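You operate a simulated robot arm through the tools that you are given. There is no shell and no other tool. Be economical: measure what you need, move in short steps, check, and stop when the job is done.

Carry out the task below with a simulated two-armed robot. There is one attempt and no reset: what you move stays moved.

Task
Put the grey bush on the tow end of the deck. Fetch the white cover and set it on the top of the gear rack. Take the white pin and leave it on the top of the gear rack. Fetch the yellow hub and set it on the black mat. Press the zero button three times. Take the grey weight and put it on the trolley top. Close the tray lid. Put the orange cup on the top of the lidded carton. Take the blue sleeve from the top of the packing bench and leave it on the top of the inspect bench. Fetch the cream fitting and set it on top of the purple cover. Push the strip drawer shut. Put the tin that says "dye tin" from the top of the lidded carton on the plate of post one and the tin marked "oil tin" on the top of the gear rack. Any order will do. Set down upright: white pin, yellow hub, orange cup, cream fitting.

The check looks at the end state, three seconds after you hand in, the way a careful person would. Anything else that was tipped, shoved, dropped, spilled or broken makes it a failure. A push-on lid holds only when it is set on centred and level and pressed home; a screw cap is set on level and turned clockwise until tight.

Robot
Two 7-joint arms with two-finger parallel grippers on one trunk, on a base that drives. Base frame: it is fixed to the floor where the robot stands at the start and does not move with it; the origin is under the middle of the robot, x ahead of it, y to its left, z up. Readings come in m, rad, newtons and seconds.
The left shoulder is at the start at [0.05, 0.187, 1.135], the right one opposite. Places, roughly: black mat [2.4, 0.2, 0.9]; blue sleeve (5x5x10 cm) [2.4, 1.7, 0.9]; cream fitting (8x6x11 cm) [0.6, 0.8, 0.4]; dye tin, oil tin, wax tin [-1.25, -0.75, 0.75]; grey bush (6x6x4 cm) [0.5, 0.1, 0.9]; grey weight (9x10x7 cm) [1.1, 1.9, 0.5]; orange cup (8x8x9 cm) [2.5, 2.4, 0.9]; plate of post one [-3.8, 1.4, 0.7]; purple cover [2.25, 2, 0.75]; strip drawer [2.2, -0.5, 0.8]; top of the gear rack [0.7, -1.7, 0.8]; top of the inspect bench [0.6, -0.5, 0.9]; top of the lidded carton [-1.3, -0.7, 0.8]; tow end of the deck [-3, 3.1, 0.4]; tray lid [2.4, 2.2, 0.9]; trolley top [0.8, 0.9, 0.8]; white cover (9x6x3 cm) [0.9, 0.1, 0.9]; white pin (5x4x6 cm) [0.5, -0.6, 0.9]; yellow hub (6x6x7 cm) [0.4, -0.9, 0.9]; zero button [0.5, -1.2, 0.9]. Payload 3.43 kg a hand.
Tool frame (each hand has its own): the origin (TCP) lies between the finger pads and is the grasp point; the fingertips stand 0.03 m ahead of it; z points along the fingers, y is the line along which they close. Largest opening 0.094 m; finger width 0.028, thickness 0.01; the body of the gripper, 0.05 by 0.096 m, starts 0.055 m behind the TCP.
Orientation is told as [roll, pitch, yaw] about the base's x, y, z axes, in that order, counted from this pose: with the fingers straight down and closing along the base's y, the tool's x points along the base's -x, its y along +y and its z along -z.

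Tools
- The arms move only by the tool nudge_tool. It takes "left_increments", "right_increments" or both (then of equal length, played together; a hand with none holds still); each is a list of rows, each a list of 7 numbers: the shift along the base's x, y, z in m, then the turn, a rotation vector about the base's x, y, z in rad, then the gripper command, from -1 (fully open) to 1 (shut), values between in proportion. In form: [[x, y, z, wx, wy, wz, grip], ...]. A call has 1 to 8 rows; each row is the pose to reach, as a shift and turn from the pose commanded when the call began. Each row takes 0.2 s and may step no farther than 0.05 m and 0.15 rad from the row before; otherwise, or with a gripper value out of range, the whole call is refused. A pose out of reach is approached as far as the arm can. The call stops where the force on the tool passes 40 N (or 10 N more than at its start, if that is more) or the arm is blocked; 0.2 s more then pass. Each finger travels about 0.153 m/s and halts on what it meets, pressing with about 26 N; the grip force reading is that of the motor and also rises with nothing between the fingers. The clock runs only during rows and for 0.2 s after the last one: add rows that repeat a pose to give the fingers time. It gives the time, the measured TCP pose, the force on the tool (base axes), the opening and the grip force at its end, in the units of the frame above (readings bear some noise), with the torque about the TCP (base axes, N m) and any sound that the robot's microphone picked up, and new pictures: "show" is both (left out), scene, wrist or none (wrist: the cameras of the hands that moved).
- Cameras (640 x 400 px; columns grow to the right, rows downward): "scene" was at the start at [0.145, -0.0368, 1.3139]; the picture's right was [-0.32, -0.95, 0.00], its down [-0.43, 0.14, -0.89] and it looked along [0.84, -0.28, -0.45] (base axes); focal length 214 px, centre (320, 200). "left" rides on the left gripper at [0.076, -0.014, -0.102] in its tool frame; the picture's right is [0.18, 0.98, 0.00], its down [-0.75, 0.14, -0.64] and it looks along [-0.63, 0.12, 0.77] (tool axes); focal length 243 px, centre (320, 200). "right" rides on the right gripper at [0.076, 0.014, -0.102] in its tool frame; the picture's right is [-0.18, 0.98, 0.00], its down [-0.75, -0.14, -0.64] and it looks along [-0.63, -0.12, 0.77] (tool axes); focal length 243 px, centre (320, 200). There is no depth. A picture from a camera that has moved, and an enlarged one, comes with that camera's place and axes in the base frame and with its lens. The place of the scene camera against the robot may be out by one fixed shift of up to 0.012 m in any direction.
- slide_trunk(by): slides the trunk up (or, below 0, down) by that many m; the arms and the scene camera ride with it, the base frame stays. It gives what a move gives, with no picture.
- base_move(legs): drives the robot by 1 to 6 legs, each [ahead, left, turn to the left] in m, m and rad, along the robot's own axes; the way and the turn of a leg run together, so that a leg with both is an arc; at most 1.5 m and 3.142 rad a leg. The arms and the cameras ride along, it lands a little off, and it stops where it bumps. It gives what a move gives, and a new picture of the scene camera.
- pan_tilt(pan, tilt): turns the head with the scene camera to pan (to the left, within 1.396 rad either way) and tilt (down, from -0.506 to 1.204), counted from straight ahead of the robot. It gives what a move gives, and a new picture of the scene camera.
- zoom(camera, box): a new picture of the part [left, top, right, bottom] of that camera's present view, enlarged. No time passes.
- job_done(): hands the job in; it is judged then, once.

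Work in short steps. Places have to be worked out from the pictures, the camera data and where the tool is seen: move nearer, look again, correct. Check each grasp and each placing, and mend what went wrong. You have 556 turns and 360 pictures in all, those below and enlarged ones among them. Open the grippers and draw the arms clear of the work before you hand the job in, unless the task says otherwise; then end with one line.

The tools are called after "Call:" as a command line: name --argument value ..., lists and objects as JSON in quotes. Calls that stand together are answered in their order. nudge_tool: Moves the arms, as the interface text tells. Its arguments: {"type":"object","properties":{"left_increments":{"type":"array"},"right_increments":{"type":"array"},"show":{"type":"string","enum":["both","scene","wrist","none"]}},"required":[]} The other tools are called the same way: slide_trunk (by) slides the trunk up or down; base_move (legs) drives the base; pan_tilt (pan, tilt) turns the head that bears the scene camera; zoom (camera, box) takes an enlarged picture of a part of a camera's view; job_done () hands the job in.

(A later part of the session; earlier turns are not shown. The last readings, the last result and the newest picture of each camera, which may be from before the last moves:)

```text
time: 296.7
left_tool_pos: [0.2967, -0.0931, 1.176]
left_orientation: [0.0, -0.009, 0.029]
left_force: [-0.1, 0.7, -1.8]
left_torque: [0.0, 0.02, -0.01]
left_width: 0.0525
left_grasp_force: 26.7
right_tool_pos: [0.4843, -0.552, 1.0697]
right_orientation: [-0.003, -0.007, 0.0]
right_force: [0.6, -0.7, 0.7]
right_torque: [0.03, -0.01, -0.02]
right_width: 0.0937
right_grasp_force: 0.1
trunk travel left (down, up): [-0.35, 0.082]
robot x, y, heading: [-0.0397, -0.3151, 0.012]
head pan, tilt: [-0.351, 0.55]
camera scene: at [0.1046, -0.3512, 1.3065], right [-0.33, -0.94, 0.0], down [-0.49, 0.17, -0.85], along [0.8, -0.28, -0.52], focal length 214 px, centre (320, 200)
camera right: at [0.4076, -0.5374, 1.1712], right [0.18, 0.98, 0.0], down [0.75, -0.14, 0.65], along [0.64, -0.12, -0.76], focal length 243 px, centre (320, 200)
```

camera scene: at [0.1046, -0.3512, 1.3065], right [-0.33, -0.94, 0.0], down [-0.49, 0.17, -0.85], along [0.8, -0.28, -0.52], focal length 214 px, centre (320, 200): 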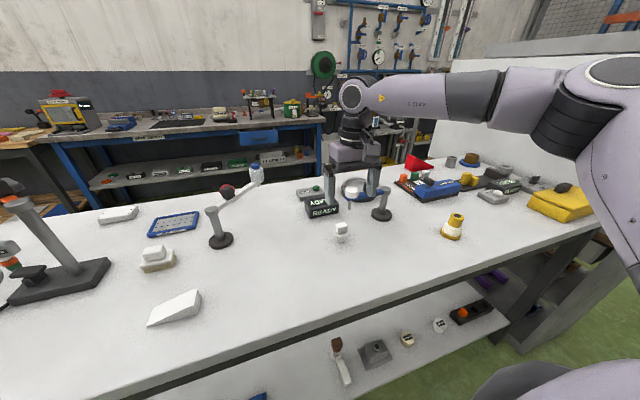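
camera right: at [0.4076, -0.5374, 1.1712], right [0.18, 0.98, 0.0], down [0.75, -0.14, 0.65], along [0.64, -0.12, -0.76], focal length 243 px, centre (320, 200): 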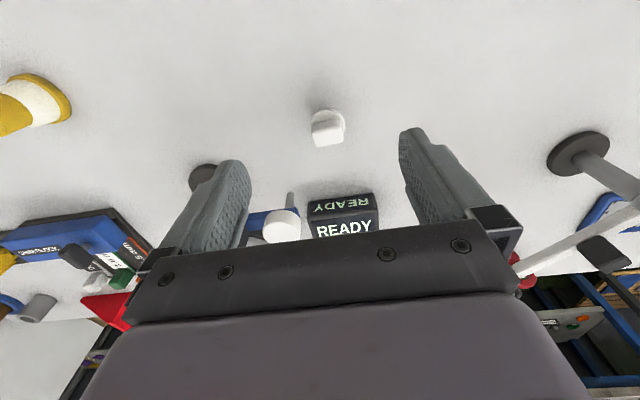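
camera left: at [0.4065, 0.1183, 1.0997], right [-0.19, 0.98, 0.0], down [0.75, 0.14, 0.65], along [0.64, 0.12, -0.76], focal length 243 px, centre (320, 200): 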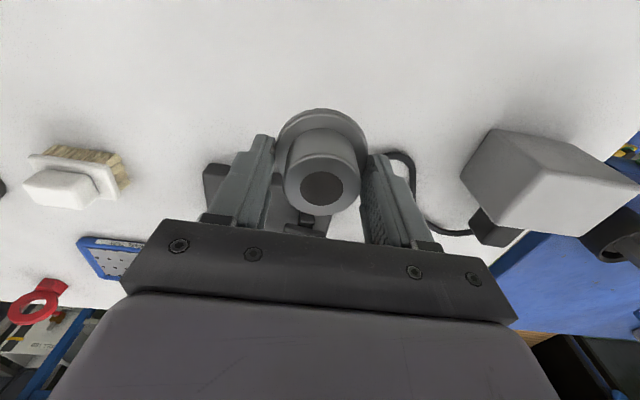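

Pin head at about (0.531, -0.552). I descend over it.

Call:
nudge_tool --right_increments '[[0.02, 0, -0.03, 0, 0, 0, -1], [0.04, 0, -0.06, 0, 0, 0, -1], [0.047, 0, -0.1, 0, 0, 0, -1]]' --show "wrist"

```text
time: 297.5
left_tool_pos: [0.2956, -0.0915, 1.1759]
left_orientation: [0.001, -0.008, 0.026]
left_force: [0.5, 0.5, -0.7]
left_torque: [0.01, -0.03, 0.0]
left_width: 0.0526
left_grasp_force: 26.2
right_tool_pos: [0.5031, -0.5689, 0.9793]
right_orientation: [-0.001, -0.008, 0.002]
right_force: [0.5, 0.3, 0.1]
right_torque: [0.02, 0.03, 0.0]
right_width: 0.0941
right_grasp_force: 0.0
right hand out of reach, approached as far as the arm can: row 2, 3
trunk travel left (down, up): [-0.35, 0.082]
robot x, y, heading: [-0.0414, -0.3168, 0.017]
head pan, tilt: [-0.351, 0.55]
camera right: at [0.4263, -0.5551, 1.0801], right [0.18, 0.98, 0.0], down [0.75, -0.14, 0.65], along [0.64, -0.12, -0.76], focal length 243 px, centre (320, 200)
```

right: 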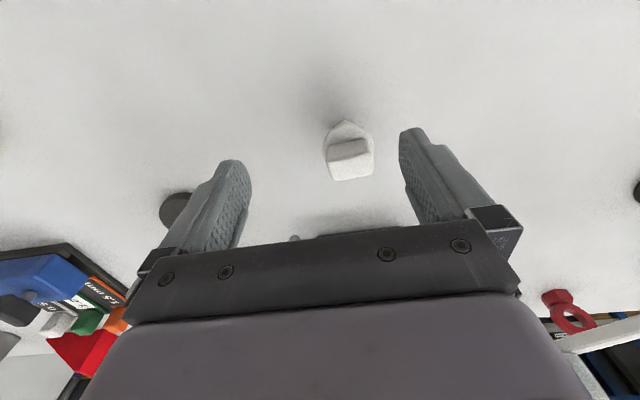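

Just short; a small forward tilt of the tool (about the closing axis) gives the extra reach.

Call:
nudge_tool --right_increments '[[0.005, 0.01, 0.0, 0, -0.13, 0, -1], [0.015, 0.017, -0.005, 0, -0.25, 0, -1], [0.025, 0.017, -0.025, 0, -0.28, 0, -1], [0.027, 0.017, -0.045, 0, -0.28, 0, -1]]' --show "wrist"

```text
time: 298.5
left_tool_pos: [0.2949, -0.0926, 1.1766]
left_orientation: [0.001, -0.007, 0.024]
left_force: [0.5, 0.6, -0.4]
left_torque: [0.04, 0.01, 0.0]
left_width: 0.0527
left_grasp_force: 26.1
right_tool_pos: [0.5264, -0.554, 0.9341]
right_orientation: [-0.004, -0.288, 0.002]
right_force: [0.2, -0.2, 0.5]
right_torque: [-0.02, 0.04, -0.01]
right_width: 0.0941
right_grasp_force: 0.2
trunk travel left (down, up): [-0.35, 0.082]
robot x, y, heading: [-0.0405, -0.3124, 0.008]
head pan, tilt: [-0.351, 0.55]
camera right: at [0.4244, -0.5395, 1.0105], right [0.18, 0.98, 0.05], down [0.54, -0.14, 0.83], along [0.82, -0.12, -0.56], focal length 243 px, centre (320, 200)
```

right: 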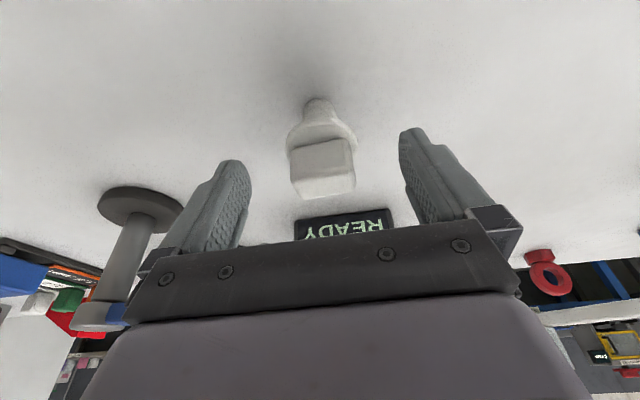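

Call:
nudge_tool --right_increments '[[-0.005, 0.002, -0.01, 0, 0, 0, -1], [-0.005, 0.002, -0.01, 0, 0, 0, 0.2], [-0.005, 0.002, -0.01, 0, 0, 0, 1], [-0.005, 0.002, -0.01, 0, 0, 0, 1], [-0.005, 0.002, -0.01, 0, 0, 0, 1], [-0.005, 0.002, 0.03, 0, 0, 0, 1], [-0.01, 0.002, 0.07, 0, 0, 0, 1]]' --show "wrist"

```text
time: 300.1
left_tool_pos: [0.2959, -0.0919, 1.1771]
left_orientation: [0.001, -0.012, 0.026]
left_force: [-0.3, 0.6, -1.4]
left_torque: [0.02, 0.03, -0.01]
left_width: 0.0527
left_grasp_force: 26.3
right_tool_pos: [0.5138, -0.5493, 1.0033]
right_orientation: [-0.006, -0.285, 0.005]
right_force: [0.3, -0.5, -0.1]
right_torque: [0.01, -0.01, 0.01]
right_width: 0.0386
right_grasp_force: 26.0
trunk travel left (down, up): [-0.35, 0.082]
robot x, y, heading: [-0.037, -0.3105, 0.013]
head pan, tilt: [-0.351, 0.55]
camera right: at [0.4119, -0.5356, 1.0794], right [0.17, 0.98, 0.05], down [0.54, -0.14, 0.83], along [0.82, -0.12, -0.56], focal length 243 px, centre (320, 200)
```

right: 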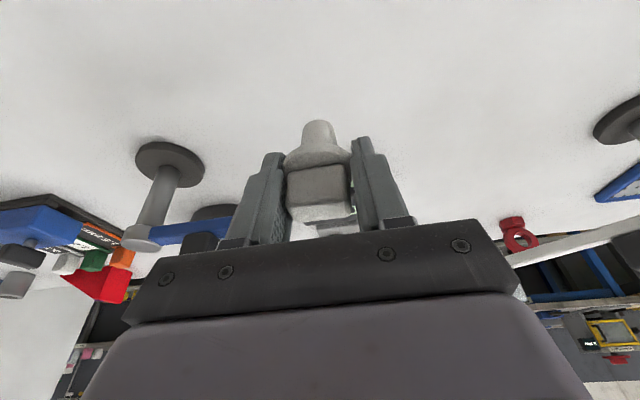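

The pin is held. I retract, then drive to the rack's west side, placing from there.

Call:
nudge_tool --right_increments '[[-0.03, 0, 0.03, 0, 0, 0, 1], [-0.07, 0, 0.05, 0, 0, 0, 1], [-0.11, 0, 0.08, 0, 0, 0, 1], [-0.15, 0, 0.1, 0, 0, 0, 1], [-0.19, 0, 0.12, 0, 0, 0, 1]]' --show "none"

Call:
base_move --legs '[[-0.11, 0, -0.012], [0, -1.15, 0]]'

Call:
pan_tilt --pan -0.4 --tilt 0.75

```text
time: 301.3
left_tool_pos: [0.2961, -0.0937, 1.1766]
left_orientation: [-0.002, -0.011, 0.026]
left_force: [-0.1, -0.1, -1.7]
left_torque: [-0.01, -0.01, 0.0]
left_width: 0.0525
left_grasp_force: 25.9
right_tool_pos: [0.3258, -0.5496, 1.1227]
right_orientation: [-0.003, -0.286, 0.003]
right_force: [-0.1, -0.5, 0.3]
right_torque: [0.0, -0.04, -0.01]
right_width: 0.0388
right_grasp_force: 25.7
trunk travel left (down, up): [-0.35, 0.082]
robot x, y, heading: [-0.0392, -0.3151, 0.013]
head pan, tilt: [-0.351, 0.55]
```

```text
time: 307.9
left_tool_pos: [0.1797, -1.2602, 1.1758]
left_orientation: [0.003, -0.007, -0.011]
left_force: [0.5, -0.8, -1.1]
left_torque: [0.01, -0.01, 0.04]
left_width: 0.0523
left_grasp_force: 25.8
right_tool_pos: [0.1928, -1.7182, 1.1231]
right_orientation: [-0.003, -0.287, -0.033]
right_force: [0.0, -0.1, 0.7]
right_torque: [0.01, -0.01, 0.01]
right_width: 0.0386
right_grasp_force: 26.6
trunk travel left (down, up): [-0.35, 0.082]
robot x, y, heading: [-0.1637, -1.4764, -0.021]
head pan, tilt: [-0.351, 0.55]
camera scene: at [-0.0212, -1.5114, 1.3066], right [-0.36, -0.93, 0.0], down [-0.49, 0.19, -0.85], along [0.79, -0.31, -0.52], focal length 214 px, centre (320, 200)
```

scene: 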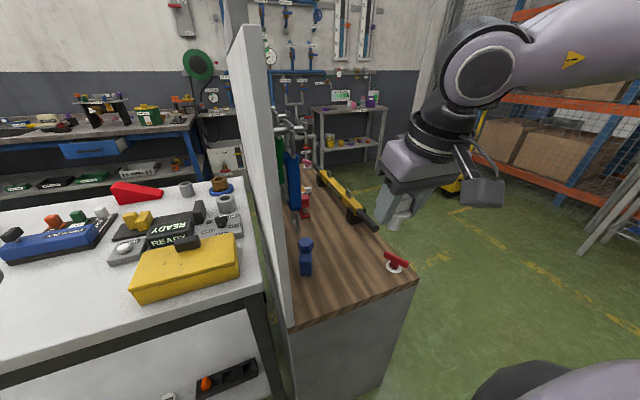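

```text
time: 308.7
left_tool_pos: [0.1809, -1.2592, 1.1773]
left_orientation: [0.0, -0.009, -0.011]
left_force: [0.2, 0.1, -1.8]
left_torque: [0.0, 0.0, 0.0]
left_width: 0.0526
left_grasp_force: 26.0
right_tool_pos: [0.1942, -1.7176, 1.1225]
right_orientation: [-0.003, -0.287, -0.034]
right_force: [1.0, 0.0, 0.2]
right_torque: [-0.02, -0.02, -0.04]
right_width: 0.0388
right_grasp_force: 25.8
trunk travel left (down, up): [-0.35, 0.082]
robot x, y, heading: [-0.1662, -1.4716, -0.024]
head pan, tilt: [-0.4, 0.75]
camera scene: at [-0.0292, -1.5124, 1.2893], right [-0.41, -0.91, 0.0], down [-0.62, 0.28, -0.73], along [0.67, -0.3, -0.68], focal length 214 px, centre (320, 200)
```

scene: 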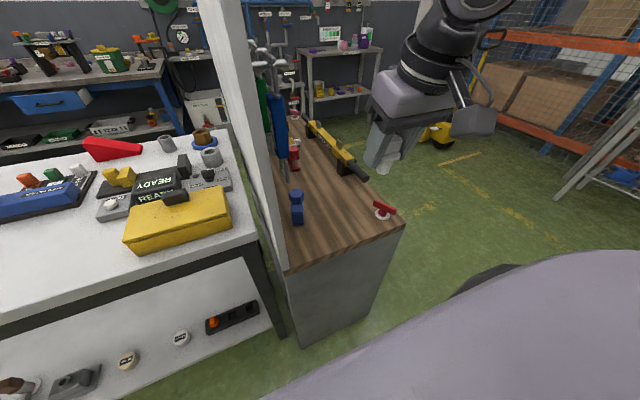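

Free area on the rack at about (0.39, -1.745). I approach 6 cm and extend the pin over it.

Call:
base_move --legs '[[0.06, 0, 0.022]]'

Call:
nudge_tool --right_increments '[[0.03, 0, -0.03, 0, 0, 0, 1], [0.06, -0.01, -0.06, 0, 0, 0, 1], [0.09, -0.02, -0.09, 0, 0, 0, 1], [0.12, -0.025, -0.12, 0, 0, 0, 1], [0.13, -0.025, -0.15, 0, 0, 0, 1], [0.13, -0.025, -0.18, 0, 0, 0, 1], [0.13, -0.025, -0.21, 0, 0, 0, 1]]' --show "both"

```text
time: 309.6
left_tool_pos: [0.2349, -1.2519, 1.1755]
left_orientation: [0.0, -0.01, 0.012]
left_force: [0.1, 0.3, -1.7]
left_torque: [0.0, 0.04, 0.02]
left_width: 0.0527
left_grasp_force: 26.0
right_tool_pos: [0.2595, -1.7097, 1.1219]
right_orientation: [-0.004, -0.285, -0.011]
right_force: [1.0, 0.3, -0.9]
right_torque: [0.03, 0.01, -0.01]
right_width: 0.0385
right_grasp_force: 26.4
trunk travel left (down, up): [-0.35, 0.082]
robot x, y, heading: [-0.1016, -1.4706, -0.001]
head pan, tilt: [-0.4, 0.75]
camera scene: at [0.0322, -1.51, 1.2891], right [-0.39, -0.92, 0.0], down [-0.63, 0.26, -0.73], along [0.67, -0.28, -0.68], focal length 214 px, centre (320, 200)
```

scene: 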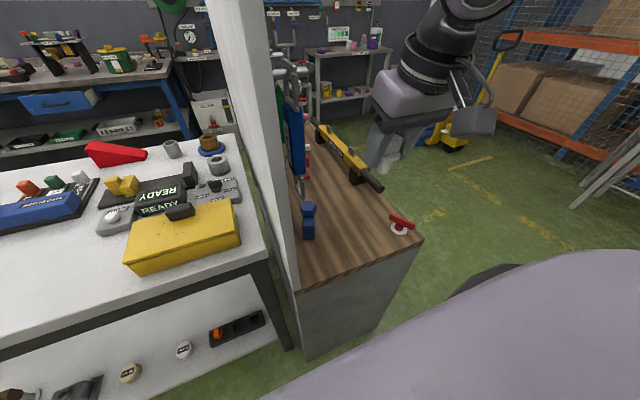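

```text
time: 311.2
left_tool_pos: [0.2351, -1.2534, 1.176]
left_orientation: [0.001, -0.008, 0.01]
left_force: [-0.2, 1.3, -1.3]
left_torque: [0.05, -0.01, 0.02]
left_width: 0.0527
left_grasp_force: 26.2
right_tool_pos: [0.3865, -1.7361, 0.9128]
right_orientation: [-0.004, -0.288, -0.013]
right_force: [-0.4, 0.0, 0.1]
right_torque: [0.02, 0.01, -0.02]
right_width: 0.0384
right_grasp_force: 26.5
trunk travel left (down, up): [-0.35, 0.082]
robot x, y, heading: [-0.101, -1.4699, 0.005]
head pan, tilt: [-0.4, 0.75]
camera scene: at [0.0316, -1.5103, 1.2892], right [-0.39, -0.92, 0.0], down [-0.63, 0.27, -0.73], along [0.67, -0.28, -0.68], focal length 214 px, centre (320, 200)
camera right: at [0.2853, -1.7213, 0.9881], right [0.19, 0.98, 0.05], down [0.54, -0.15, 0.83], along [0.82, -0.13, -0.56], focal length 243 px, centre (320, 200)
```

scene: 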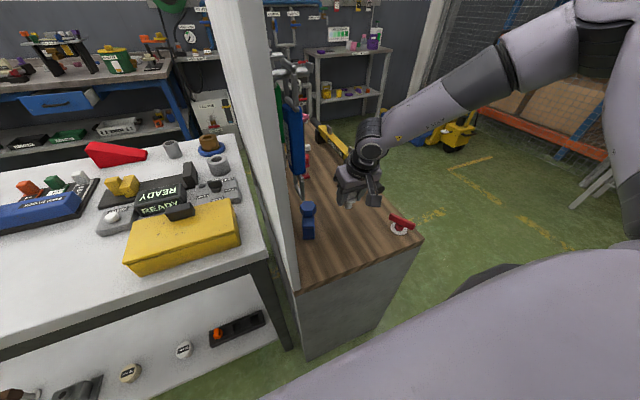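
right: 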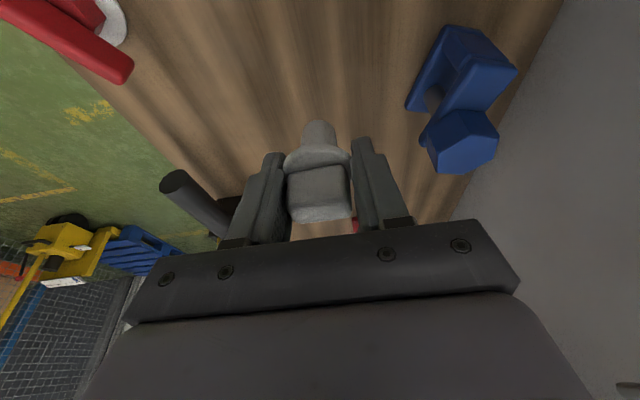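

Call:
nudge_tool --right_increments '[[0, 0, -0.04, 0, 0, 0, 1], [0, 0, -0.06, 0, 0, 0, 1], [0, 0, -0.067, 0, 0, 0, 1], [0, 0, -0.072, 0, 0, 0, 1]]' --show "wrist"

```text
time: 312.2
left_tool_pos: [0.2346, -1.2533, 1.1764]
left_orientation: [-0.001, -0.008, 0.013]
left_force: [0.0, 0.2, -1.2]
left_torque: [-0.01, 0.0, -0.01]
left_width: 0.0528
left_grasp_force: 25.1
right_tool_pos: [0.3882, -1.7355, 0.8406]
right_orientation: [-0.005, -0.287, -0.012]
right_force: [0.2, -0.7, -0.3]
right_torque: [0.01, -0.03, -0.01]
right_width: 0.0386
right_grasp_force: 26.1
trunk travel left (down, up): [-0.35, 0.082]
robot x, y, heading: [-0.1061, -1.4748, -0.003]
head pan, tilt: [-0.4, 0.75]
camera right: at [0.2863, -1.7204, 0.9161], right [0.19, 0.98, 0.05], down [0.54, -0.14, 0.83], along [0.82, -0.13, -0.56], focal length 243 px, centre (320, 200)
```

right: 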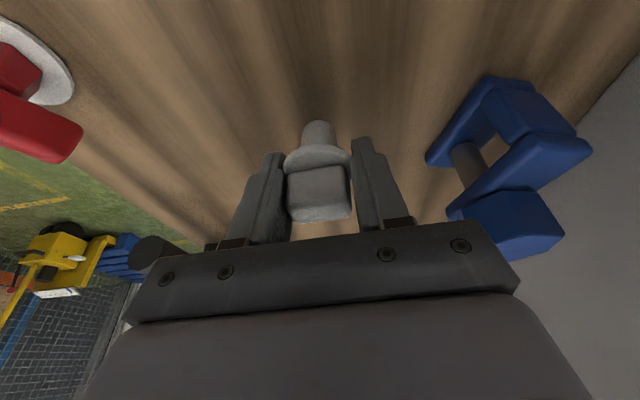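

Call:
nudge_tool --right_increments '[[0, 0, -0.004, 0, 0, 0, 1], [0, 0, -0.008, 0, 0, 0, 1], [0, 0, -0.012, 0, 0, 0, 1], [0, 0, -0.012, 0, 0, 0, 1]]' --show "none"

```text
time: 313.2
left_tool_pos: [0.2348, -1.2528, 1.1765]
left_orientation: [-0.001, -0.01, 0.012]
left_force: [0.0, 1.3, -1.8]
left_torque: [0.02, -0.01, 0.02]
left_width: 0.0527
left_grasp_force: 25.9
right_tool_pos: [0.3868, -1.7371, 0.8318]
right_orientation: [-0.004, -0.286, -0.012]
right_force: [-0.8, -0.2, -0.1]
right_torque: [-0.01, -0.03, 0.02]
right_width: 0.0382
right_grasp_force: 25.6
right hand out of reach, approached as far as the arm can: row 3, 4
trunk travel left (down, up): [-0.35, 0.082]
robot x, y, heading: [-0.1023, -1.4698, -0.004]
head pan, tilt: [-0.4, 0.75]
```

At the reach limit in height; I lower the trunk a few millimetres instead.

Call:
slide_trunk --by -0.006

Call:
slide_trunk --by -0.006

```text
time: 313.8
left_tool_pos: [0.2353, -1.2525, 1.1705]
left_orientation: [0.001, -0.007, 0.012]
left_force: [0.1, 0.6, -1.8]
left_torque: [-0.01, -0.04, 0.02]
left_width: 0.0525
left_grasp_force: 26.0
right_tool_pos: [0.386, -1.737, 0.8265]
right_orientation: [-0.004, -0.288, -0.011]
right_force: [-0.5, 0.3, 0.3]
right_torque: [0.0, -0.02, 0.01]
right_width: 0.0385
right_grasp_force: 26.2
trunk travel left (down, up): [-0.344, 0.088]
robot x, y, heading: [-0.0993, -1.4723, 0.002]
head pan, tilt: [-0.4, 0.75]
```

```text
time: 314.4
left_tool_pos: [0.2332, -1.2523, 1.1652]
left_orientation: [-0.002, -0.012, 0.013]
left_force: [-0.6, -0.6, -1.4]
left_torque: [0.02, -0.01, 0.01]
left_width: 0.0526
left_grasp_force: 26.3
right_tool_pos: [0.3864, -1.7369, 0.824]
right_orientation: [-0.002, -0.294, -0.011]
right_force: [-5.3, -4.8, 25.9]
right_torque: [-0.29, 0.24, -0.01]
right_width: 0.0386
right_grasp_force: 26.2
trunk travel left (down, up): [-0.338, 0.094]
robot x, y, heading: [-0.1077, -1.4724, -0.004]
head pan, tilt: [-0.4, 0.75]
```

Contact. I ease 2 mm, open and rise.

Call:
nudge_tool --right_increments '[[0, 0, 0.003, 0, 0, 0, 1], [0, 0, 0.003, 0, 0, 0, 0], [0, 0, 0.003, 0, 0, 0, -1], [0, 0, 0.003, 0, 0, 0, -1], [0, 0, 0.045, 0, 0, 0, -1], [-0.01, 0, 0.09, 0, 0, 0, -1], [-0.03, 0, 0.13, 0, 0, 0, -1]]' --show "both"

```text
time: 315.9
left_tool_pos: [0.234, -1.2523, 1.1647]
left_orientation: [-0.001, -0.01, 0.012]
left_force: [-0.6, -0.1, -1.1]
left_torque: [0.04, -0.01, 0.01]
left_width: 0.0526
left_grasp_force: 25.6
right_tool_pos: [0.3555, -1.7349, 0.9487]
right_orientation: [-0.003, -0.286, -0.013]
right_force: [-0.4, -0.3, 0.5]
right_torque: [-0.03, -0.01, -0.05]
right_width: 0.0941
right_grasp_force: 0.0
trunk travel left (down, up): [-0.338, 0.094]
robot x, y, heading: [-0.1019, -1.4718, -0.002]
head pan, tilt: [-0.4, 0.75]
camera scene: at [0.0307, -1.5099, 1.2773], right [-0.39, -0.92, 0.0], down [-0.63, 0.26, -0.73], along [0.67, -0.28, -0.68], focal length 214 px, centre (320, 200)
camera right: at [0.2536, -1.7196, 1.025], right [0.19, 0.98, 0.05], down [0.54, -0.15, 0.83], along [0.82, -0.13, -0.56], focal length 243 px, centre (320, 200)
```

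scene: 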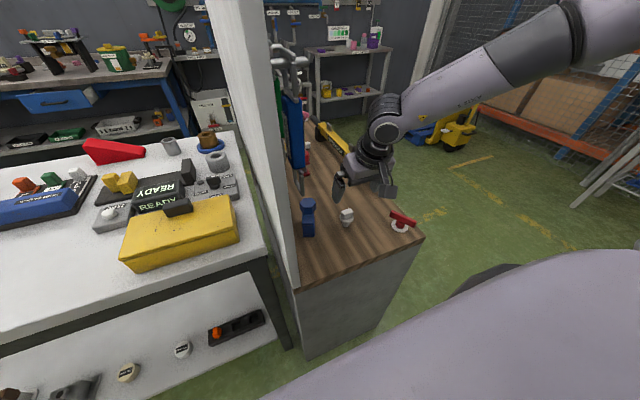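
right: 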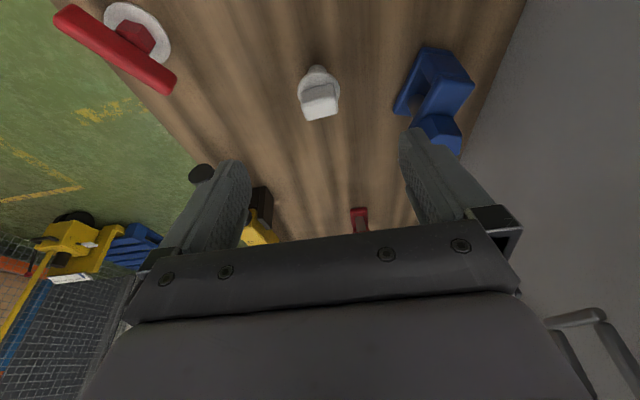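

White pin stands upright on the rack. Now to the yellow hub: retract and drive north along the bench.

Call:
nudge_tool --right_increments '[[-0.03, 0, 0.03, 0, 0.07, 0, -1], [-0.06, 0, 0.07, 0, 0.14, 0, -1], [-0.09, 0, 0.11, 0, 0.21, 0, -1], [-0.1, 0, 0.15, 0, 0.285, 0.01, -1]]' --show "none"

Call:
base_move --legs '[[0, 0.83, 0], [0.06, 0, 0]]'

```text
time: 316.9
left_tool_pos: [0.2352, -1.2515, 1.1645]
left_orientation: [0.0, -0.01, 0.012]
left_force: [-0.7, -0.4, -1.2]
left_torque: [0.03, 0.02, -0.01]
left_width: 0.0526
left_grasp_force: 25.9
right_tool_pos: [0.253, -1.7354, 1.1003]
right_orientation: [-0.006, -0.001, -0.001]
right_force: [0.4, -0.4, -0.7]
right_torque: [-0.02, -0.01, -0.02]
right_width: 0.094
right_grasp_force: 0.0
trunk travel left (down, up): [-0.338, 0.094]
robot x, y, heading: [-0.1014, -1.4706, 0.004]
head pan, tilt: [-0.4, 0.75]
```

```text
time: 318.6
left_tool_pos: [0.2339, -1.1164, 1.165]
left_orientation: [0.004, -0.011, 0.01]
left_force: [0.0, 0.5, -1.5]
left_torque: [0.01, 0.01, 0.01]
left_width: 0.0526
left_grasp_force: 25.7
right_tool_pos: [0.2543, -1.6058, 1.1004]
right_orientation: [-0.014, -0.001, -0.015]
right_force: [-6.2, -24.4, 5.8]
right_torque: [1.87, -0.47, 0.2]
right_width: 0.08
right_grasp_force: 0.2
trunk travel left (down, up): [-0.338, 0.094]
robot x, y, heading: [-0.102, -1.3281, -0.001]
head pan, tilt: [-0.4, 0.75]
stopped in leg 1: the force on the tool passed its limit (the readings are from after the stop); the commanded pose is now the measured one
camera scene: at [0.0298, -1.3733, 1.2772], right [-0.39, -0.92, 0.0], down [-0.63, 0.27, -0.73], along [0.67, -0.28, -0.68], focal length 214 px, centre (320, 200)
```

scene: 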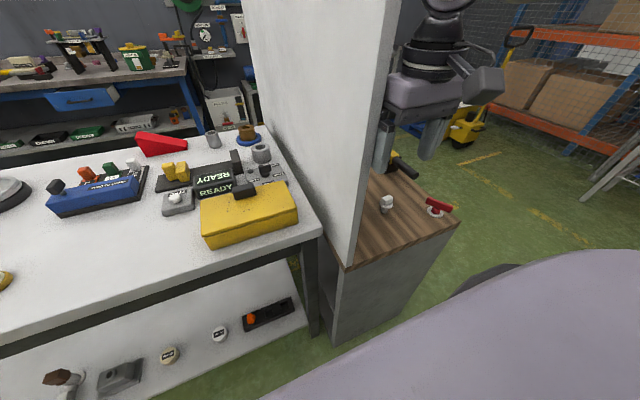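

My hand caught the rack's back panel. I back off, withdraw the hand west of the panel edge, then continue.

Call:
base_move --legs '[[0, -0.06, 0], [-0.18, 0, 0]]'

Call:
base_move --legs '[[0, 0.75, 0]]'

```text
time: 320.7
left_tool_pos: [0.093, -1.1721, 1.1643]
left_orientation: [-0.003, -0.009, 0.006]
left_force: [1.4, -0.2, -1.5]
left_torque: [0.0, 0.08, 0.03]
left_width: 0.0528
left_grasp_force: 26.1
right_tool_pos: [0.111, -1.6598, 1.1011]
right_orientation: [-0.017, 0.002, -0.014]
right_force: [0.7, -0.7, -0.7]
right_torque: [0.0, 0.04, -0.03]
right_width: 0.0941
right_grasp_force: 0.1
trunk travel left (down, up): [-0.338, 0.094]
robot x, y, heading: [-0.2502, -1.3856, -0.003]
head pan, tilt: [-0.4, 0.75]
stopped in leg 2: the robot was blocked; the commanded pose is now the measured one
camera scene: at [-0.1119, -1.4277, 1.2768], right [-0.39, -0.92, 0.0], down [-0.63, 0.27, -0.73], along [0.67, -0.29, -0.68], focal length 214 px, centre (320, 200)
```

scene: 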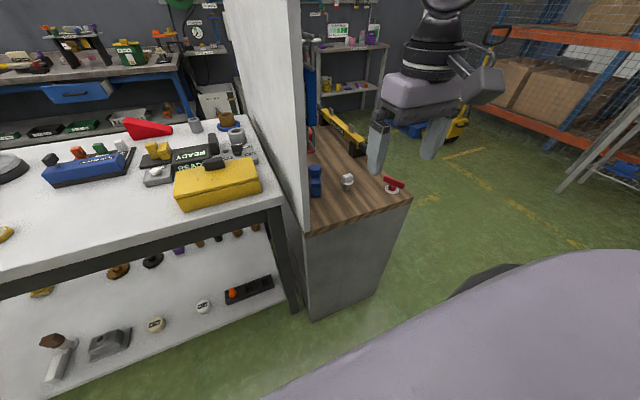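

```text
time: 321.4
left_tool_pos: [0.0908, -1.1685, 1.1642]
left_orientation: [0.0, -0.01, 0.009]
left_force: [-0.9, -0.3, -0.7]
left_torque: [0.0, 0.03, -0.01]
left_width: 0.0524
left_grasp_force: 26.3
right_tool_pos: [0.1105, -1.6576, 1.1018]
right_orientation: [-0.019, -0.002, -0.012]
right_force: [0.0, -0.2, 0.9]
right_torque: [0.0, 0.06, 0.01]
right_width: 0.094
right_grasp_force: 0.1
trunk travel left (down, up): [-0.338, 0.094]
robot x, y, heading: [-0.2485, -1.385, -0.004]
head pan, tilt: [-0.4, 0.75]
stopped in leg 1: the robot was blocked; the commanded pose is now the measured one
camera scene: at [-0.113, -1.4252, 1.2772], right [-0.39, -0.92, 0.0], down [-0.63, 0.27, -0.73], along [0.67, -0.29, -0.68], focal length 214 px, centre (320, 200)
```

scene: 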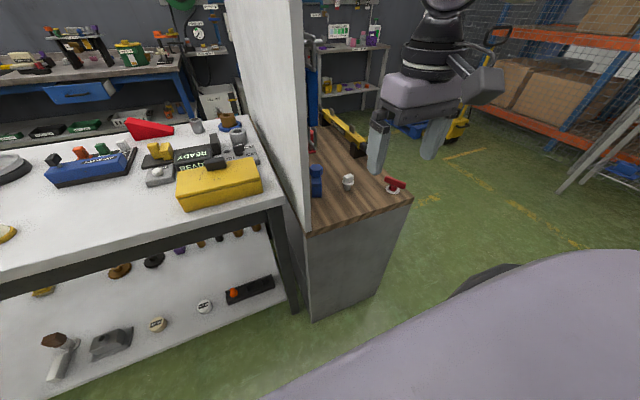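

Call:
base_move --legs '[[0.05, 0, 0], [0, 0.72, 0]]'

```text
time: 325.9
left_tool_pos: [0.1408, -0.4489, 1.1651]
left_orientation: [0.0, -0.011, 0.011]
left_force: [0.2, 0.4, -1.0]
left_torque: [0.0, 0.0, 0.01]
left_width: 0.0528
left_grasp_force: 25.8
right_tool_pos: [0.1612, -0.9364, 1.1023]
right_orientation: [-0.018, 0.0, -0.009]
right_force: [-0.5, 0.5, -0.7]
right_torque: [0.0, 0.03, 0.01]
right_width: 0.0938
right_grasp_force: 0.1
trunk travel left (down, up): [-0.338, 0.094]
robot x, y, heading: [-0.1954, -0.6664, 0.001]
head pan, tilt: [-0.4, 0.75]
camera scene: at [-0.0634, -0.7064, 1.2773], right [-0.39, -0.92, 0.0], down [-0.63, 0.26, -0.73], along [0.67, -0.28, -0.68], focal length 214 px, centre (320, 200)
```

scene: 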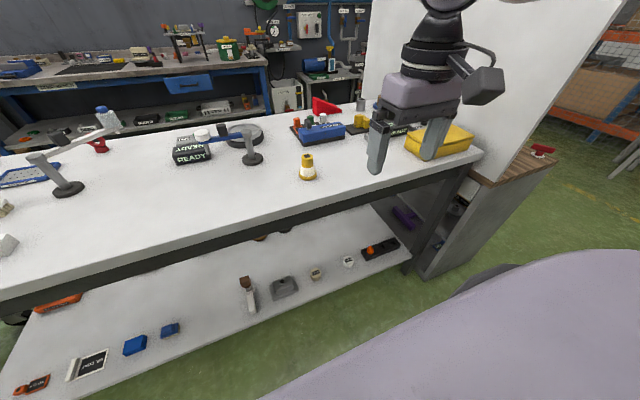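

Hub at about (0.459, -0.883). I move up to the bench and bring the right hand above it.

Call:
base_move --legs '[[0.15, 0, 0]]'

Call:
nudge_tool --right_increments '[[0.04, 0.01, -0.02, 0.01, 0, 0, -1], [0.08, 0.03, -0.04, 0.018, 0, 0, -1], [0.12, 0.05, -0.06, 0.018, 0, 0, -1], [0.148, 0.055, -0.09, 0.018, 0, 0, -1]]' --show "wrist"

```text
time: 327.2
left_tool_pos: [0.2853, -0.4498, 1.1637]
left_orientation: [-0.001, -0.01, 0.013]
left_force: [-0.3, 0.1, -1.5]
left_torque: [0.03, 0.01, 0.0]
left_width: 0.0526
left_grasp_force: 25.8
right_tool_pos: [0.3059, -0.9375, 1.1025]
right_orientation: [-0.018, -0.001, -0.008]
right_force: [-0.4, -0.5, -0.2]
right_torque: [0.0, -0.02, -0.02]
right_width: 0.0939
right_grasp_force: 0.0
trunk travel left (down, up): [-0.338, 0.094]
robot x, y, heading: [-0.0571, -0.6644, 0.001]
head pan, tilt: [-0.4, 0.75]
camera scene: at [0.0817, -0.7066, 1.2771], right [-0.39, -0.92, 0.0], down [-0.63, 0.26, -0.73], along [0.67, -0.28, -0.68], focal length 214 px, centre (320, 200)
```

scene: 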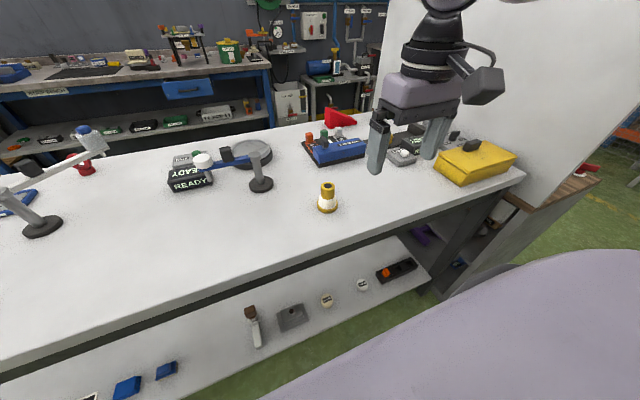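

```text
time: 328.2
left_tool_pos: [0.2855, -0.45, 1.1645]
left_orientation: [-0.001, -0.009, 0.012]
left_force: [-1.1, 0.1, -1.2]
left_torque: [0.06, 0.0, -0.01]
left_width: 0.0527
left_grasp_force: 26.4
right_tool_pos: [0.454, -0.8841, 1.0095]
right_orientation: [0.002, -0.002, -0.01]
right_force: [1.2, 0.1, 0.6]
right_torque: [0.03, -0.03, -0.02]
right_width: 0.094
right_grasp_force: 0.1
trunk travel left (down, up): [-0.338, 0.094]
robot x, y, heading: [-0.058, -0.6665, -0.0]
head pan, tilt: [-0.4, 0.75]
camera right: at [0.3791, -0.8696, 1.1113], right [0.19, 0.98, 0.0], down [0.75, -0.15, 0.64], along [0.63, -0.12, -0.77], focal length 243 px, centre (320, 200)
```

right: 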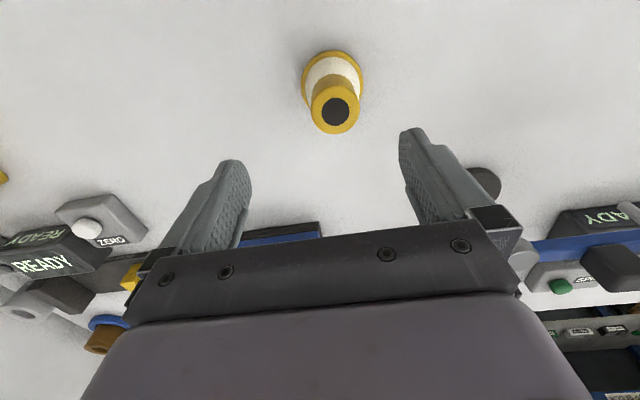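

Hub at (0.443, -0.869). Descend and grip its upper collar.

Call:
nudge_tool --right_increments '[[-0.011, 0.015, -0.04, 0, 0, 0, -1], [-0.011, 0.015, -0.08, 0, 0, 0, -1], [-0.011, 0.015, -0.098, 0, 0, 0, -1], [-0.011, 0.015, -0.098, 0, 0, 0, 0.2], [-0.011, 0.015, -0.098, 0, 0, 0, 1], [-0.011, 0.015, -0.098, 0, 0, 0, 1], [-0.011, 0.015, -0.06, 0, 0, 0, 1], [-0.011, 0.015, -0.02, 0, 0, 0, 1]]' --show "wrist"

```text
time: 330.0
left_tool_pos: [0.285, -0.4486, 1.164]
left_orientation: [-0.001, -0.01, 0.011]
left_force: [0.1, -0.1, -1.9]
left_torque: [0.0, 0.0, 0.02]
left_width: 0.0528
left_grasp_force: 25.7
right_tool_pos: [0.4434, -0.8687, 0.9901]
right_orientation: [0.001, 0.0, -0.008]
right_force: [0.5, 0.3, -3.3]
right_torque: [0.0, 0.0, -0.02]
right_width: 0.0516
right_grasp_force: 26.1
right hand out of reach, approached as far as the arm can: row 1, 2, 3, 4, 5, 6, 7
trunk travel left (down, up): [-0.338, 0.094]
robot x, y, heading: [-0.0555, -0.668, 0.004]
head pan, tilt: [-0.4, 0.75]
camera right: at [0.3674, -0.8541, 1.092], right [0.19, 0.98, 0.0], down [0.75, -0.15, 0.64], along [0.63, -0.12, -0.77], focal length 243 px, centre (320, 200)
```

right: 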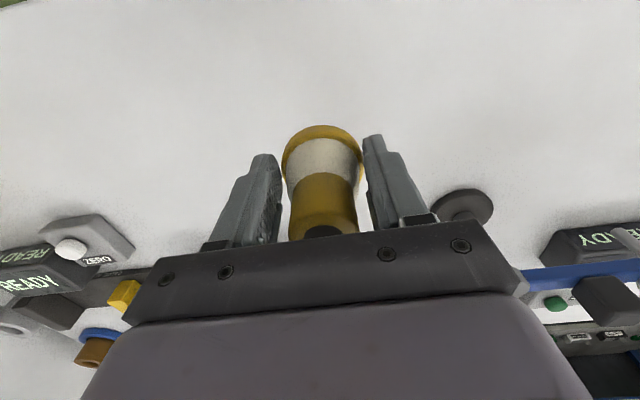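

Hub gripped. I retract it, and drive south through the gap (facing south, as before).

Call:
nudge_tool --right_increments '[[-0.03, -0.01, 0.04, 0, 0, 0, 1], [-0.06, -0.02, 0.07, 0, 0, 0, 1], [-0.09, -0.04, 0.1, 0, 0, 0, 1], [-0.12, -0.06, 0.13, 0, 0, 0, 1]]' --show "wrist"

Call:
slide_trunk --by 0.012

Call:
base_move --legs '[[-0.175, 0, 0], [0, 0, -1.57]]'

```text
refused: row 1 steps farther than a row can; nothing moved
```

```text
time: 330.6
left_tool_pos: [0.2839, -0.4504, 1.177]
left_orientation: [-0.001, -0.01, 0.012]
left_force: [0.1, -0.4, -1.3]
left_torque: [0.01, 0.0, -0.03]
left_width: 0.0526
left_grasp_force: 26.0
right_tool_pos: [0.444, -0.8695, 1.0022]
right_orientation: [0.003, -0.001, -0.008]
right_force: [0.4, 0.8, -3.3]
right_torque: [0.03, 0.03, -0.02]
right_width: 0.0517
right_grasp_force: 26.3
trunk travel left (down, up): [-0.35, 0.082]
robot x, y, heading: [-0.0513, -0.6677, 0.001]
head pan, tilt: [-0.4, 0.75]
```

```text
time: 336.0
left_tool_pos: [-0.0152, -1.0085, 1.1768]
left_orientation: [-0.002, -0.012, -1.569]
left_force: [0.1, -0.1, -1.5]
left_torque: [-0.03, 0.03, 0.0]
left_width: 0.0526
left_grasp_force: 26.3
right_tool_pos: [-0.434, -1.1618, 1.002]
right_orientation: [0.003, 0.002, -1.589]
right_force: [0.4, -0.7, -3.5]
right_torque: [0.06, -0.01, 0.01]
right_width: 0.0518
right_grasp_force: 26.6
trunk travel left (down, up): [-0.35, 0.082]
robot x, y, heading: [-0.2312, -0.6681, -1.582]
head pan, tilt: [-0.4, 0.75]
camera scene: at [-0.2622, -0.8097, 1.2892], right [-0.92, 0.4, 0.0], down [0.27, 0.63, -0.73], along [-0.29, -0.67, -0.68], focal length 214 px, centre (320, 200)
```

scene: 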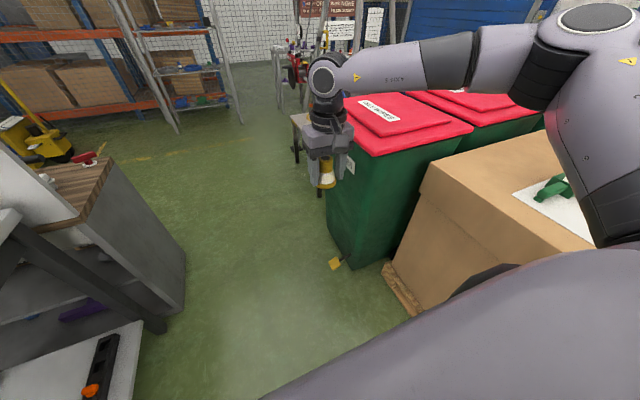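

Call:
nudge_tool --right_increments '[[0, 0.01, 0.04, 0, 0, 0, 1], [-0.02, 0.04, 0.07, 0, 0, 0, 1], [-0.04, 0.07, 0.1, 0, 0, 0, 1], [-0.06, 0.1, 0.13, 0, 0, 0, 1], [-0.07, 0.14, 0.14, 0, 0, 0, 1]]' --show "wrist"

Call:
base_move --legs '[[0, 0, 0.012], [0.9, 0, 0]]'

Call:
base_move --legs '[[0.87, 0, 0]]'

```text
time: 337.2
left_tool_pos: [-0.0132, -1.0057, 1.1776]
left_orientation: [-0.001, -0.012, -1.569]
left_force: [-1.1, 0.8, -0.9]
left_torque: [-0.01, -0.04, 0.01]
left_width: 0.0527
left_grasp_force: 26.2
right_tool_pos: [-0.5057, -1.02, 1.1431]
right_orientation: [0.002, -0.002, -1.588]
right_force: [0.3, 0.5, -3.8]
right_torque: [0.03, 0.01, 0.02]
right_width: 0.0516
right_grasp_force: 25.6
trunk travel left (down, up): [-0.35, 0.082]
robot x, y, heading: [-0.2257, -0.6643, -1.581]
head pan, tilt: [-0.4, 0.75]
camera right: at [-0.4897, -0.9449, 1.2444], right [0.98, -0.2, 0.0], down [-0.16, -0.75, 0.64], along [-0.13, -0.63, -0.77], focal length 243 px, centre (320, 200)
```

right: 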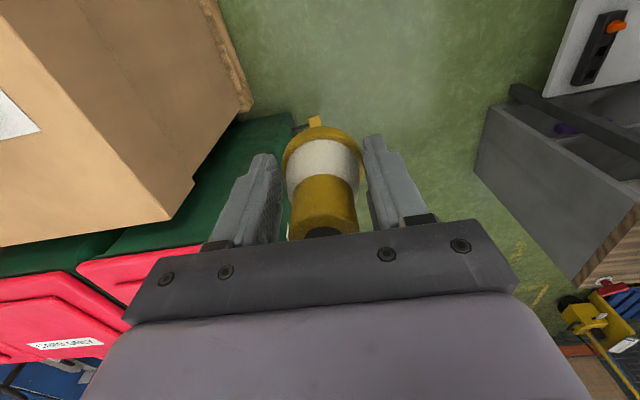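

```text
time: 342.2
left_tool_pos: [-0.0211, -1.8959, 1.1768]
left_orientation: [-0.001, -0.012, -1.573]
left_force: [0.2, 0.7, -0.3]
left_torque: [0.02, 0.01, 0.03]
left_width: 0.0527
left_grasp_force: 25.6
right_tool_pos: [-0.5117, -1.9081, 1.1426]
right_orientation: [0.002, 0.001, -1.594]
right_force: [-0.1, -0.1, -3.6]
right_torque: [0.05, -0.03, -0.02]
right_width: 0.052
right_grasp_force: 25.8
trunk travel left (down, up): [-0.35, 0.082]
robot x, y, heading: [-0.2338, -1.5533, -1.585]
head pan, tilt: [-0.4, 0.75]
camera scene: at [-0.2674, -1.6974, 1.2892], right [-0.92, 0.4, 0.0], down [0.27, 0.62, -0.73], along [-0.29, -0.67, -0.68], focal length 214 px, centre (320, 200)
```

scene: 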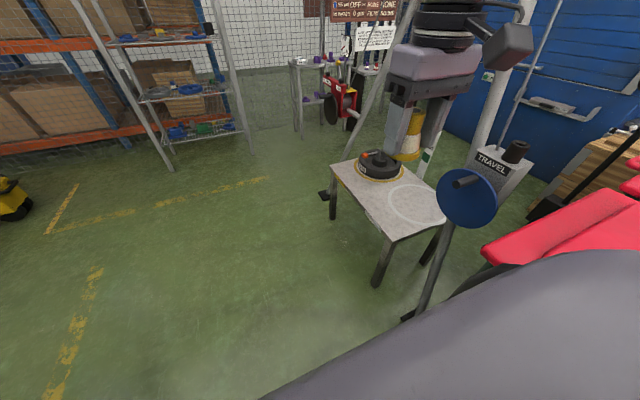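

```text
time: 346.8
left_tool_pos: [-0.0182, -2.7758, 1.1766]
left_orientation: [-0.003, -0.012, -1.555]
left_force: [-0.1, -0.4, -1.1]
left_torque: [-0.01, 0.0, 0.03]
left_width: 0.0527
left_grasp_force: 25.7
right_tool_pos: [-0.5083, -2.7972, 1.143]
right_orientation: [0.001, 0.0, -1.576]
right_force: [0.5, -0.3, -2.6]
right_torque: [0.03, 0.01, -0.01]
right_width: 0.0517
right_grasp_force: 26.0
trunk travel left (down, up): [-0.35, 0.082]
robot x, y, heading: [-0.236, -2.4378, -1.563]
head pan, tilt: [-0.4, 0.75]
camera scene: at [-0.269, -2.5813, 1.2892], right [-0.92, 0.39, 0.0], down [0.26, 0.63, -0.73], along [-0.28, -0.67, -0.68], focal length 214 px, centre (320, 200)
```

scene: 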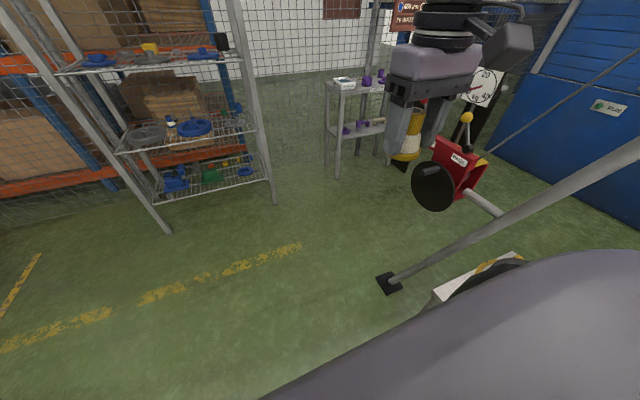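

Through. Now turn east and look ahead for the route to the east aisle.

Call:
base_move --legs '[[0, 0, 1.56], [1.2, 0, 0]]'

Call:
pan_tilt --pan 0.5 --tilt 0.4

```text
time: 356.6
left_tool_pos: [1.3038, -2.2608, 1.1772]
left_orientation: [-0.002, -0.012, -0.014]
left_force: [-0.6, -0.2, -0.7]
left_torque: [-0.04, -0.01, 0.02]
left_width: 0.0526
left_grasp_force: 25.1
right_tool_pos: [1.311, -2.7518, 1.1423]
right_orientation: [0.001, 0.0, -0.036]
right_force: [-0.5, 0.0, -3.3]
right_torque: [-0.03, 0.08, -0.03]
right_width: 0.0517
right_grasp_force: 26.2
trunk travel left (down, up): [-0.35, 0.082]
robot x, y, heading: [0.9634, -2.4692, -0.022]
head pan, tilt: [-0.4, 0.75]
camera scene: at [1.0943, -2.5124, 1.2892], right [-0.41, -0.91, 0.0], down [-0.62, 0.28, -0.73], along [0.67, -0.3, -0.68], focal length 214 px, centre (320, 200)
```

scene: 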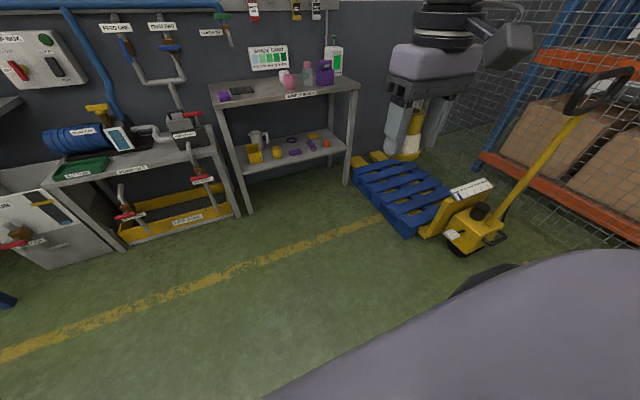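

```text
time: 357.9
left_tool_pos: [1.3039, -2.2611, 1.1766]
left_orientation: [-0.003, -0.013, -0.015]
left_force: [0.3, -0.1, -0.9]
left_torque: [0.0, -0.02, -0.02]
left_width: 0.0525
left_grasp_force: 25.9
right_tool_pos: [1.3099, -2.752, 1.1444]
right_orientation: [0.002, 0.001, -0.035]
right_force: [-0.6, 0.0, -4.0]
right_torque: [-0.06, 0.06, 0.01]
right_width: 0.0518
right_grasp_force: 25.5
trunk travel left (down, up): [-0.35, 0.082]
robot x, y, heading: [0.9607, -2.4674, -0.022]
head pan, tilt: [0.499, 0.4]
camera scene: at [1.1011, -2.436, 1.3203], right [0.46, -0.89, 0.0], down [-0.35, -0.18, -0.92], along [0.82, 0.42, -0.39], focal length 214 px, centre (320, 200)
```

scene: 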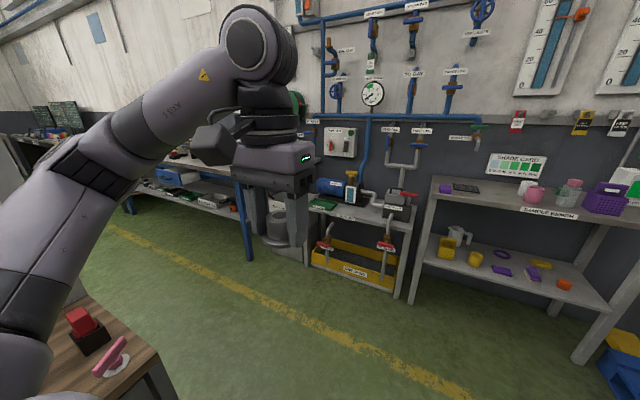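

Call:
base_move --legs '[[0.68, 0, 0.02], [0, 0, 1.57]]'

Call:
pan_tilt --pan -0.3 --tilt 0.4

```text
time: 365.4
left_tool_pos: [1.4265, -2.1402, 1.1767]
left_orientation: [-0.002, -0.013, 1.584]
left_force: [0.4, 0.3, -2.3]
left_torque: [0.01, -0.02, 0.0]
left_width: 0.0528
left_grasp_force: 25.5
right_tool_pos: [1.9182, -2.1197, 1.1425]
right_orientation: [0.0, 0.0, 1.561]
right_force: [0.1, -0.7, -2.6]
right_torque: [-0.07, 0.02, 0.02]
right_width: 0.0519
right_grasp_force: 26.1
trunk travel left (down, up): [-0.35, 0.082]
robot x, y, heading: [1.6454, -2.4759, 1.573]
head pan, tilt: [0.499, 0.4]
camera scene: at [1.6001, -2.3452, 1.3203], right [0.88, 0.48, 0.0], down [0.19, -0.34, -0.92], along [-0.44, 0.81, -0.39], focal length 214 px, centre (320, 200)
```

scene: 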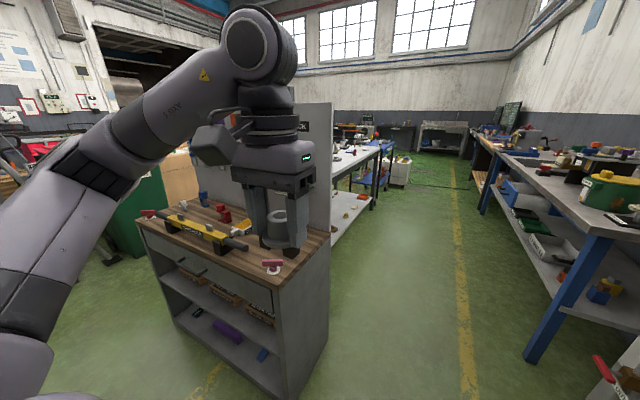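

```text
time: 366.6
left_tool_pos: [1.4276, -2.1396, 1.1765]
left_orientation: [-0.001, -0.013, 1.583]
left_force: [-0.2, -1.2, -0.5]
left_torque: [-0.02, 0.02, -0.01]
left_width: 0.0525
left_grasp_force: 26.1
right_tool_pos: [1.9175, -2.1196, 1.1424]
right_orientation: [0.001, 0.0, 1.562]
right_force: [-0.1, -1.0, -4.2]
right_torque: [-0.06, -0.03, -0.02]
right_width: 0.0518
right_grasp_force: 25.9
trunk travel left (down, up): [-0.35, 0.082]
robot x, y, heading: [1.6404, -2.4779, 1.573]
head pan, tilt: [-0.3, 0.4]
camera scene: at [1.6718, -2.3379, 1.3203], right [0.96, -0.29, 0.0], down [-0.11, -0.37, -0.92], along [0.27, 0.88, -0.39], focal length 214 px, centre (320, 200)
```

scene: 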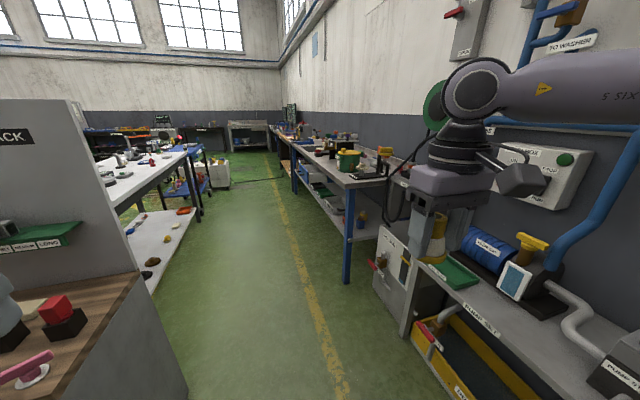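

Call:
base_move --legs '[[1.5, 0, 0], [1.3, 0, 0]]'

Call:
base_move --legs '[[0, 0, -1.57]]'

```text
time: 370.4
left_tool_pos: [1.4266, -1.5124, 1.1782]
left_orientation: [0.008, -0.021, 1.594]
left_force: [-0.9, 0.0, -2.1]
left_torque: [0.0, 0.02, 0.02]
left_width: 0.0527
left_grasp_force: 26.1
right_tool_pos: [1.9195, -1.4868, 1.1432]
right_orientation: [0.006, -0.002, 1.571]
right_force: [0.6, 0.2, -4.3]
right_torque: [-0.05, 0.03, 0.01]
right_width: 0.0515
right_grasp_force: 25.8
trunk travel left (down, up): [-0.35, 0.082]
robot x, y, heading: [1.6421, -1.8369, 1.581]
head pan, tilt: [-0.3, 0.4]
stopped in leg 1: the robot was blocked; the commanded pose is now the measured one
camera scene: at [1.6763, -1.7077, 1.3219], right [0.96, -0.29, -0.01], down [-0.12, -0.36, -0.92], along [0.26, 0.89, -0.38], focal length 214 px, centre (320, 200)
```

scene: 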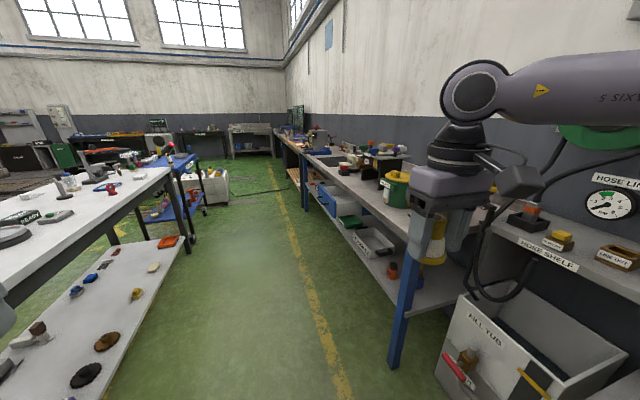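

```text
time: 371.1
left_tool_pos: [1.4257, -1.5127, 1.18]
left_orientation: [0.004, -0.023, 1.594]
left_force: [1.0, 0.4, -0.2]
left_torque: [-0.02, 0.0, 0.0]
left_width: 0.0525
left_grasp_force: 26.2
right_tool_pos: [1.9209, -1.4875, 1.1427]
right_orientation: [0.004, 0.001, 1.568]
right_force: [-0.3, -0.4, -3.5]
right_torque: [-0.05, 0.0, -0.02]
right_width: 0.052
right_grasp_force: 26.2
trunk travel left (down, up): [-0.35, 0.082]
robot x, y, heading: [1.6455, -1.8408, 1.577]
head pan, tilt: [-0.3, 0.4]
stopped in leg 1: the robot was blocked; the commanded pose is now the measured one
camera scene: at [1.6769, -1.7073, 1.3214], right [0.96, -0.29, -0.01], down [-0.12, -0.37, -0.92], along [0.26, 0.88, -0.38], focal length 214 px, centre (320, 200)
```

scene: 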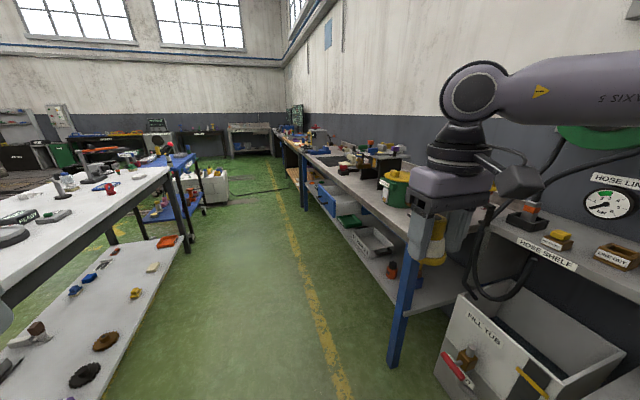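

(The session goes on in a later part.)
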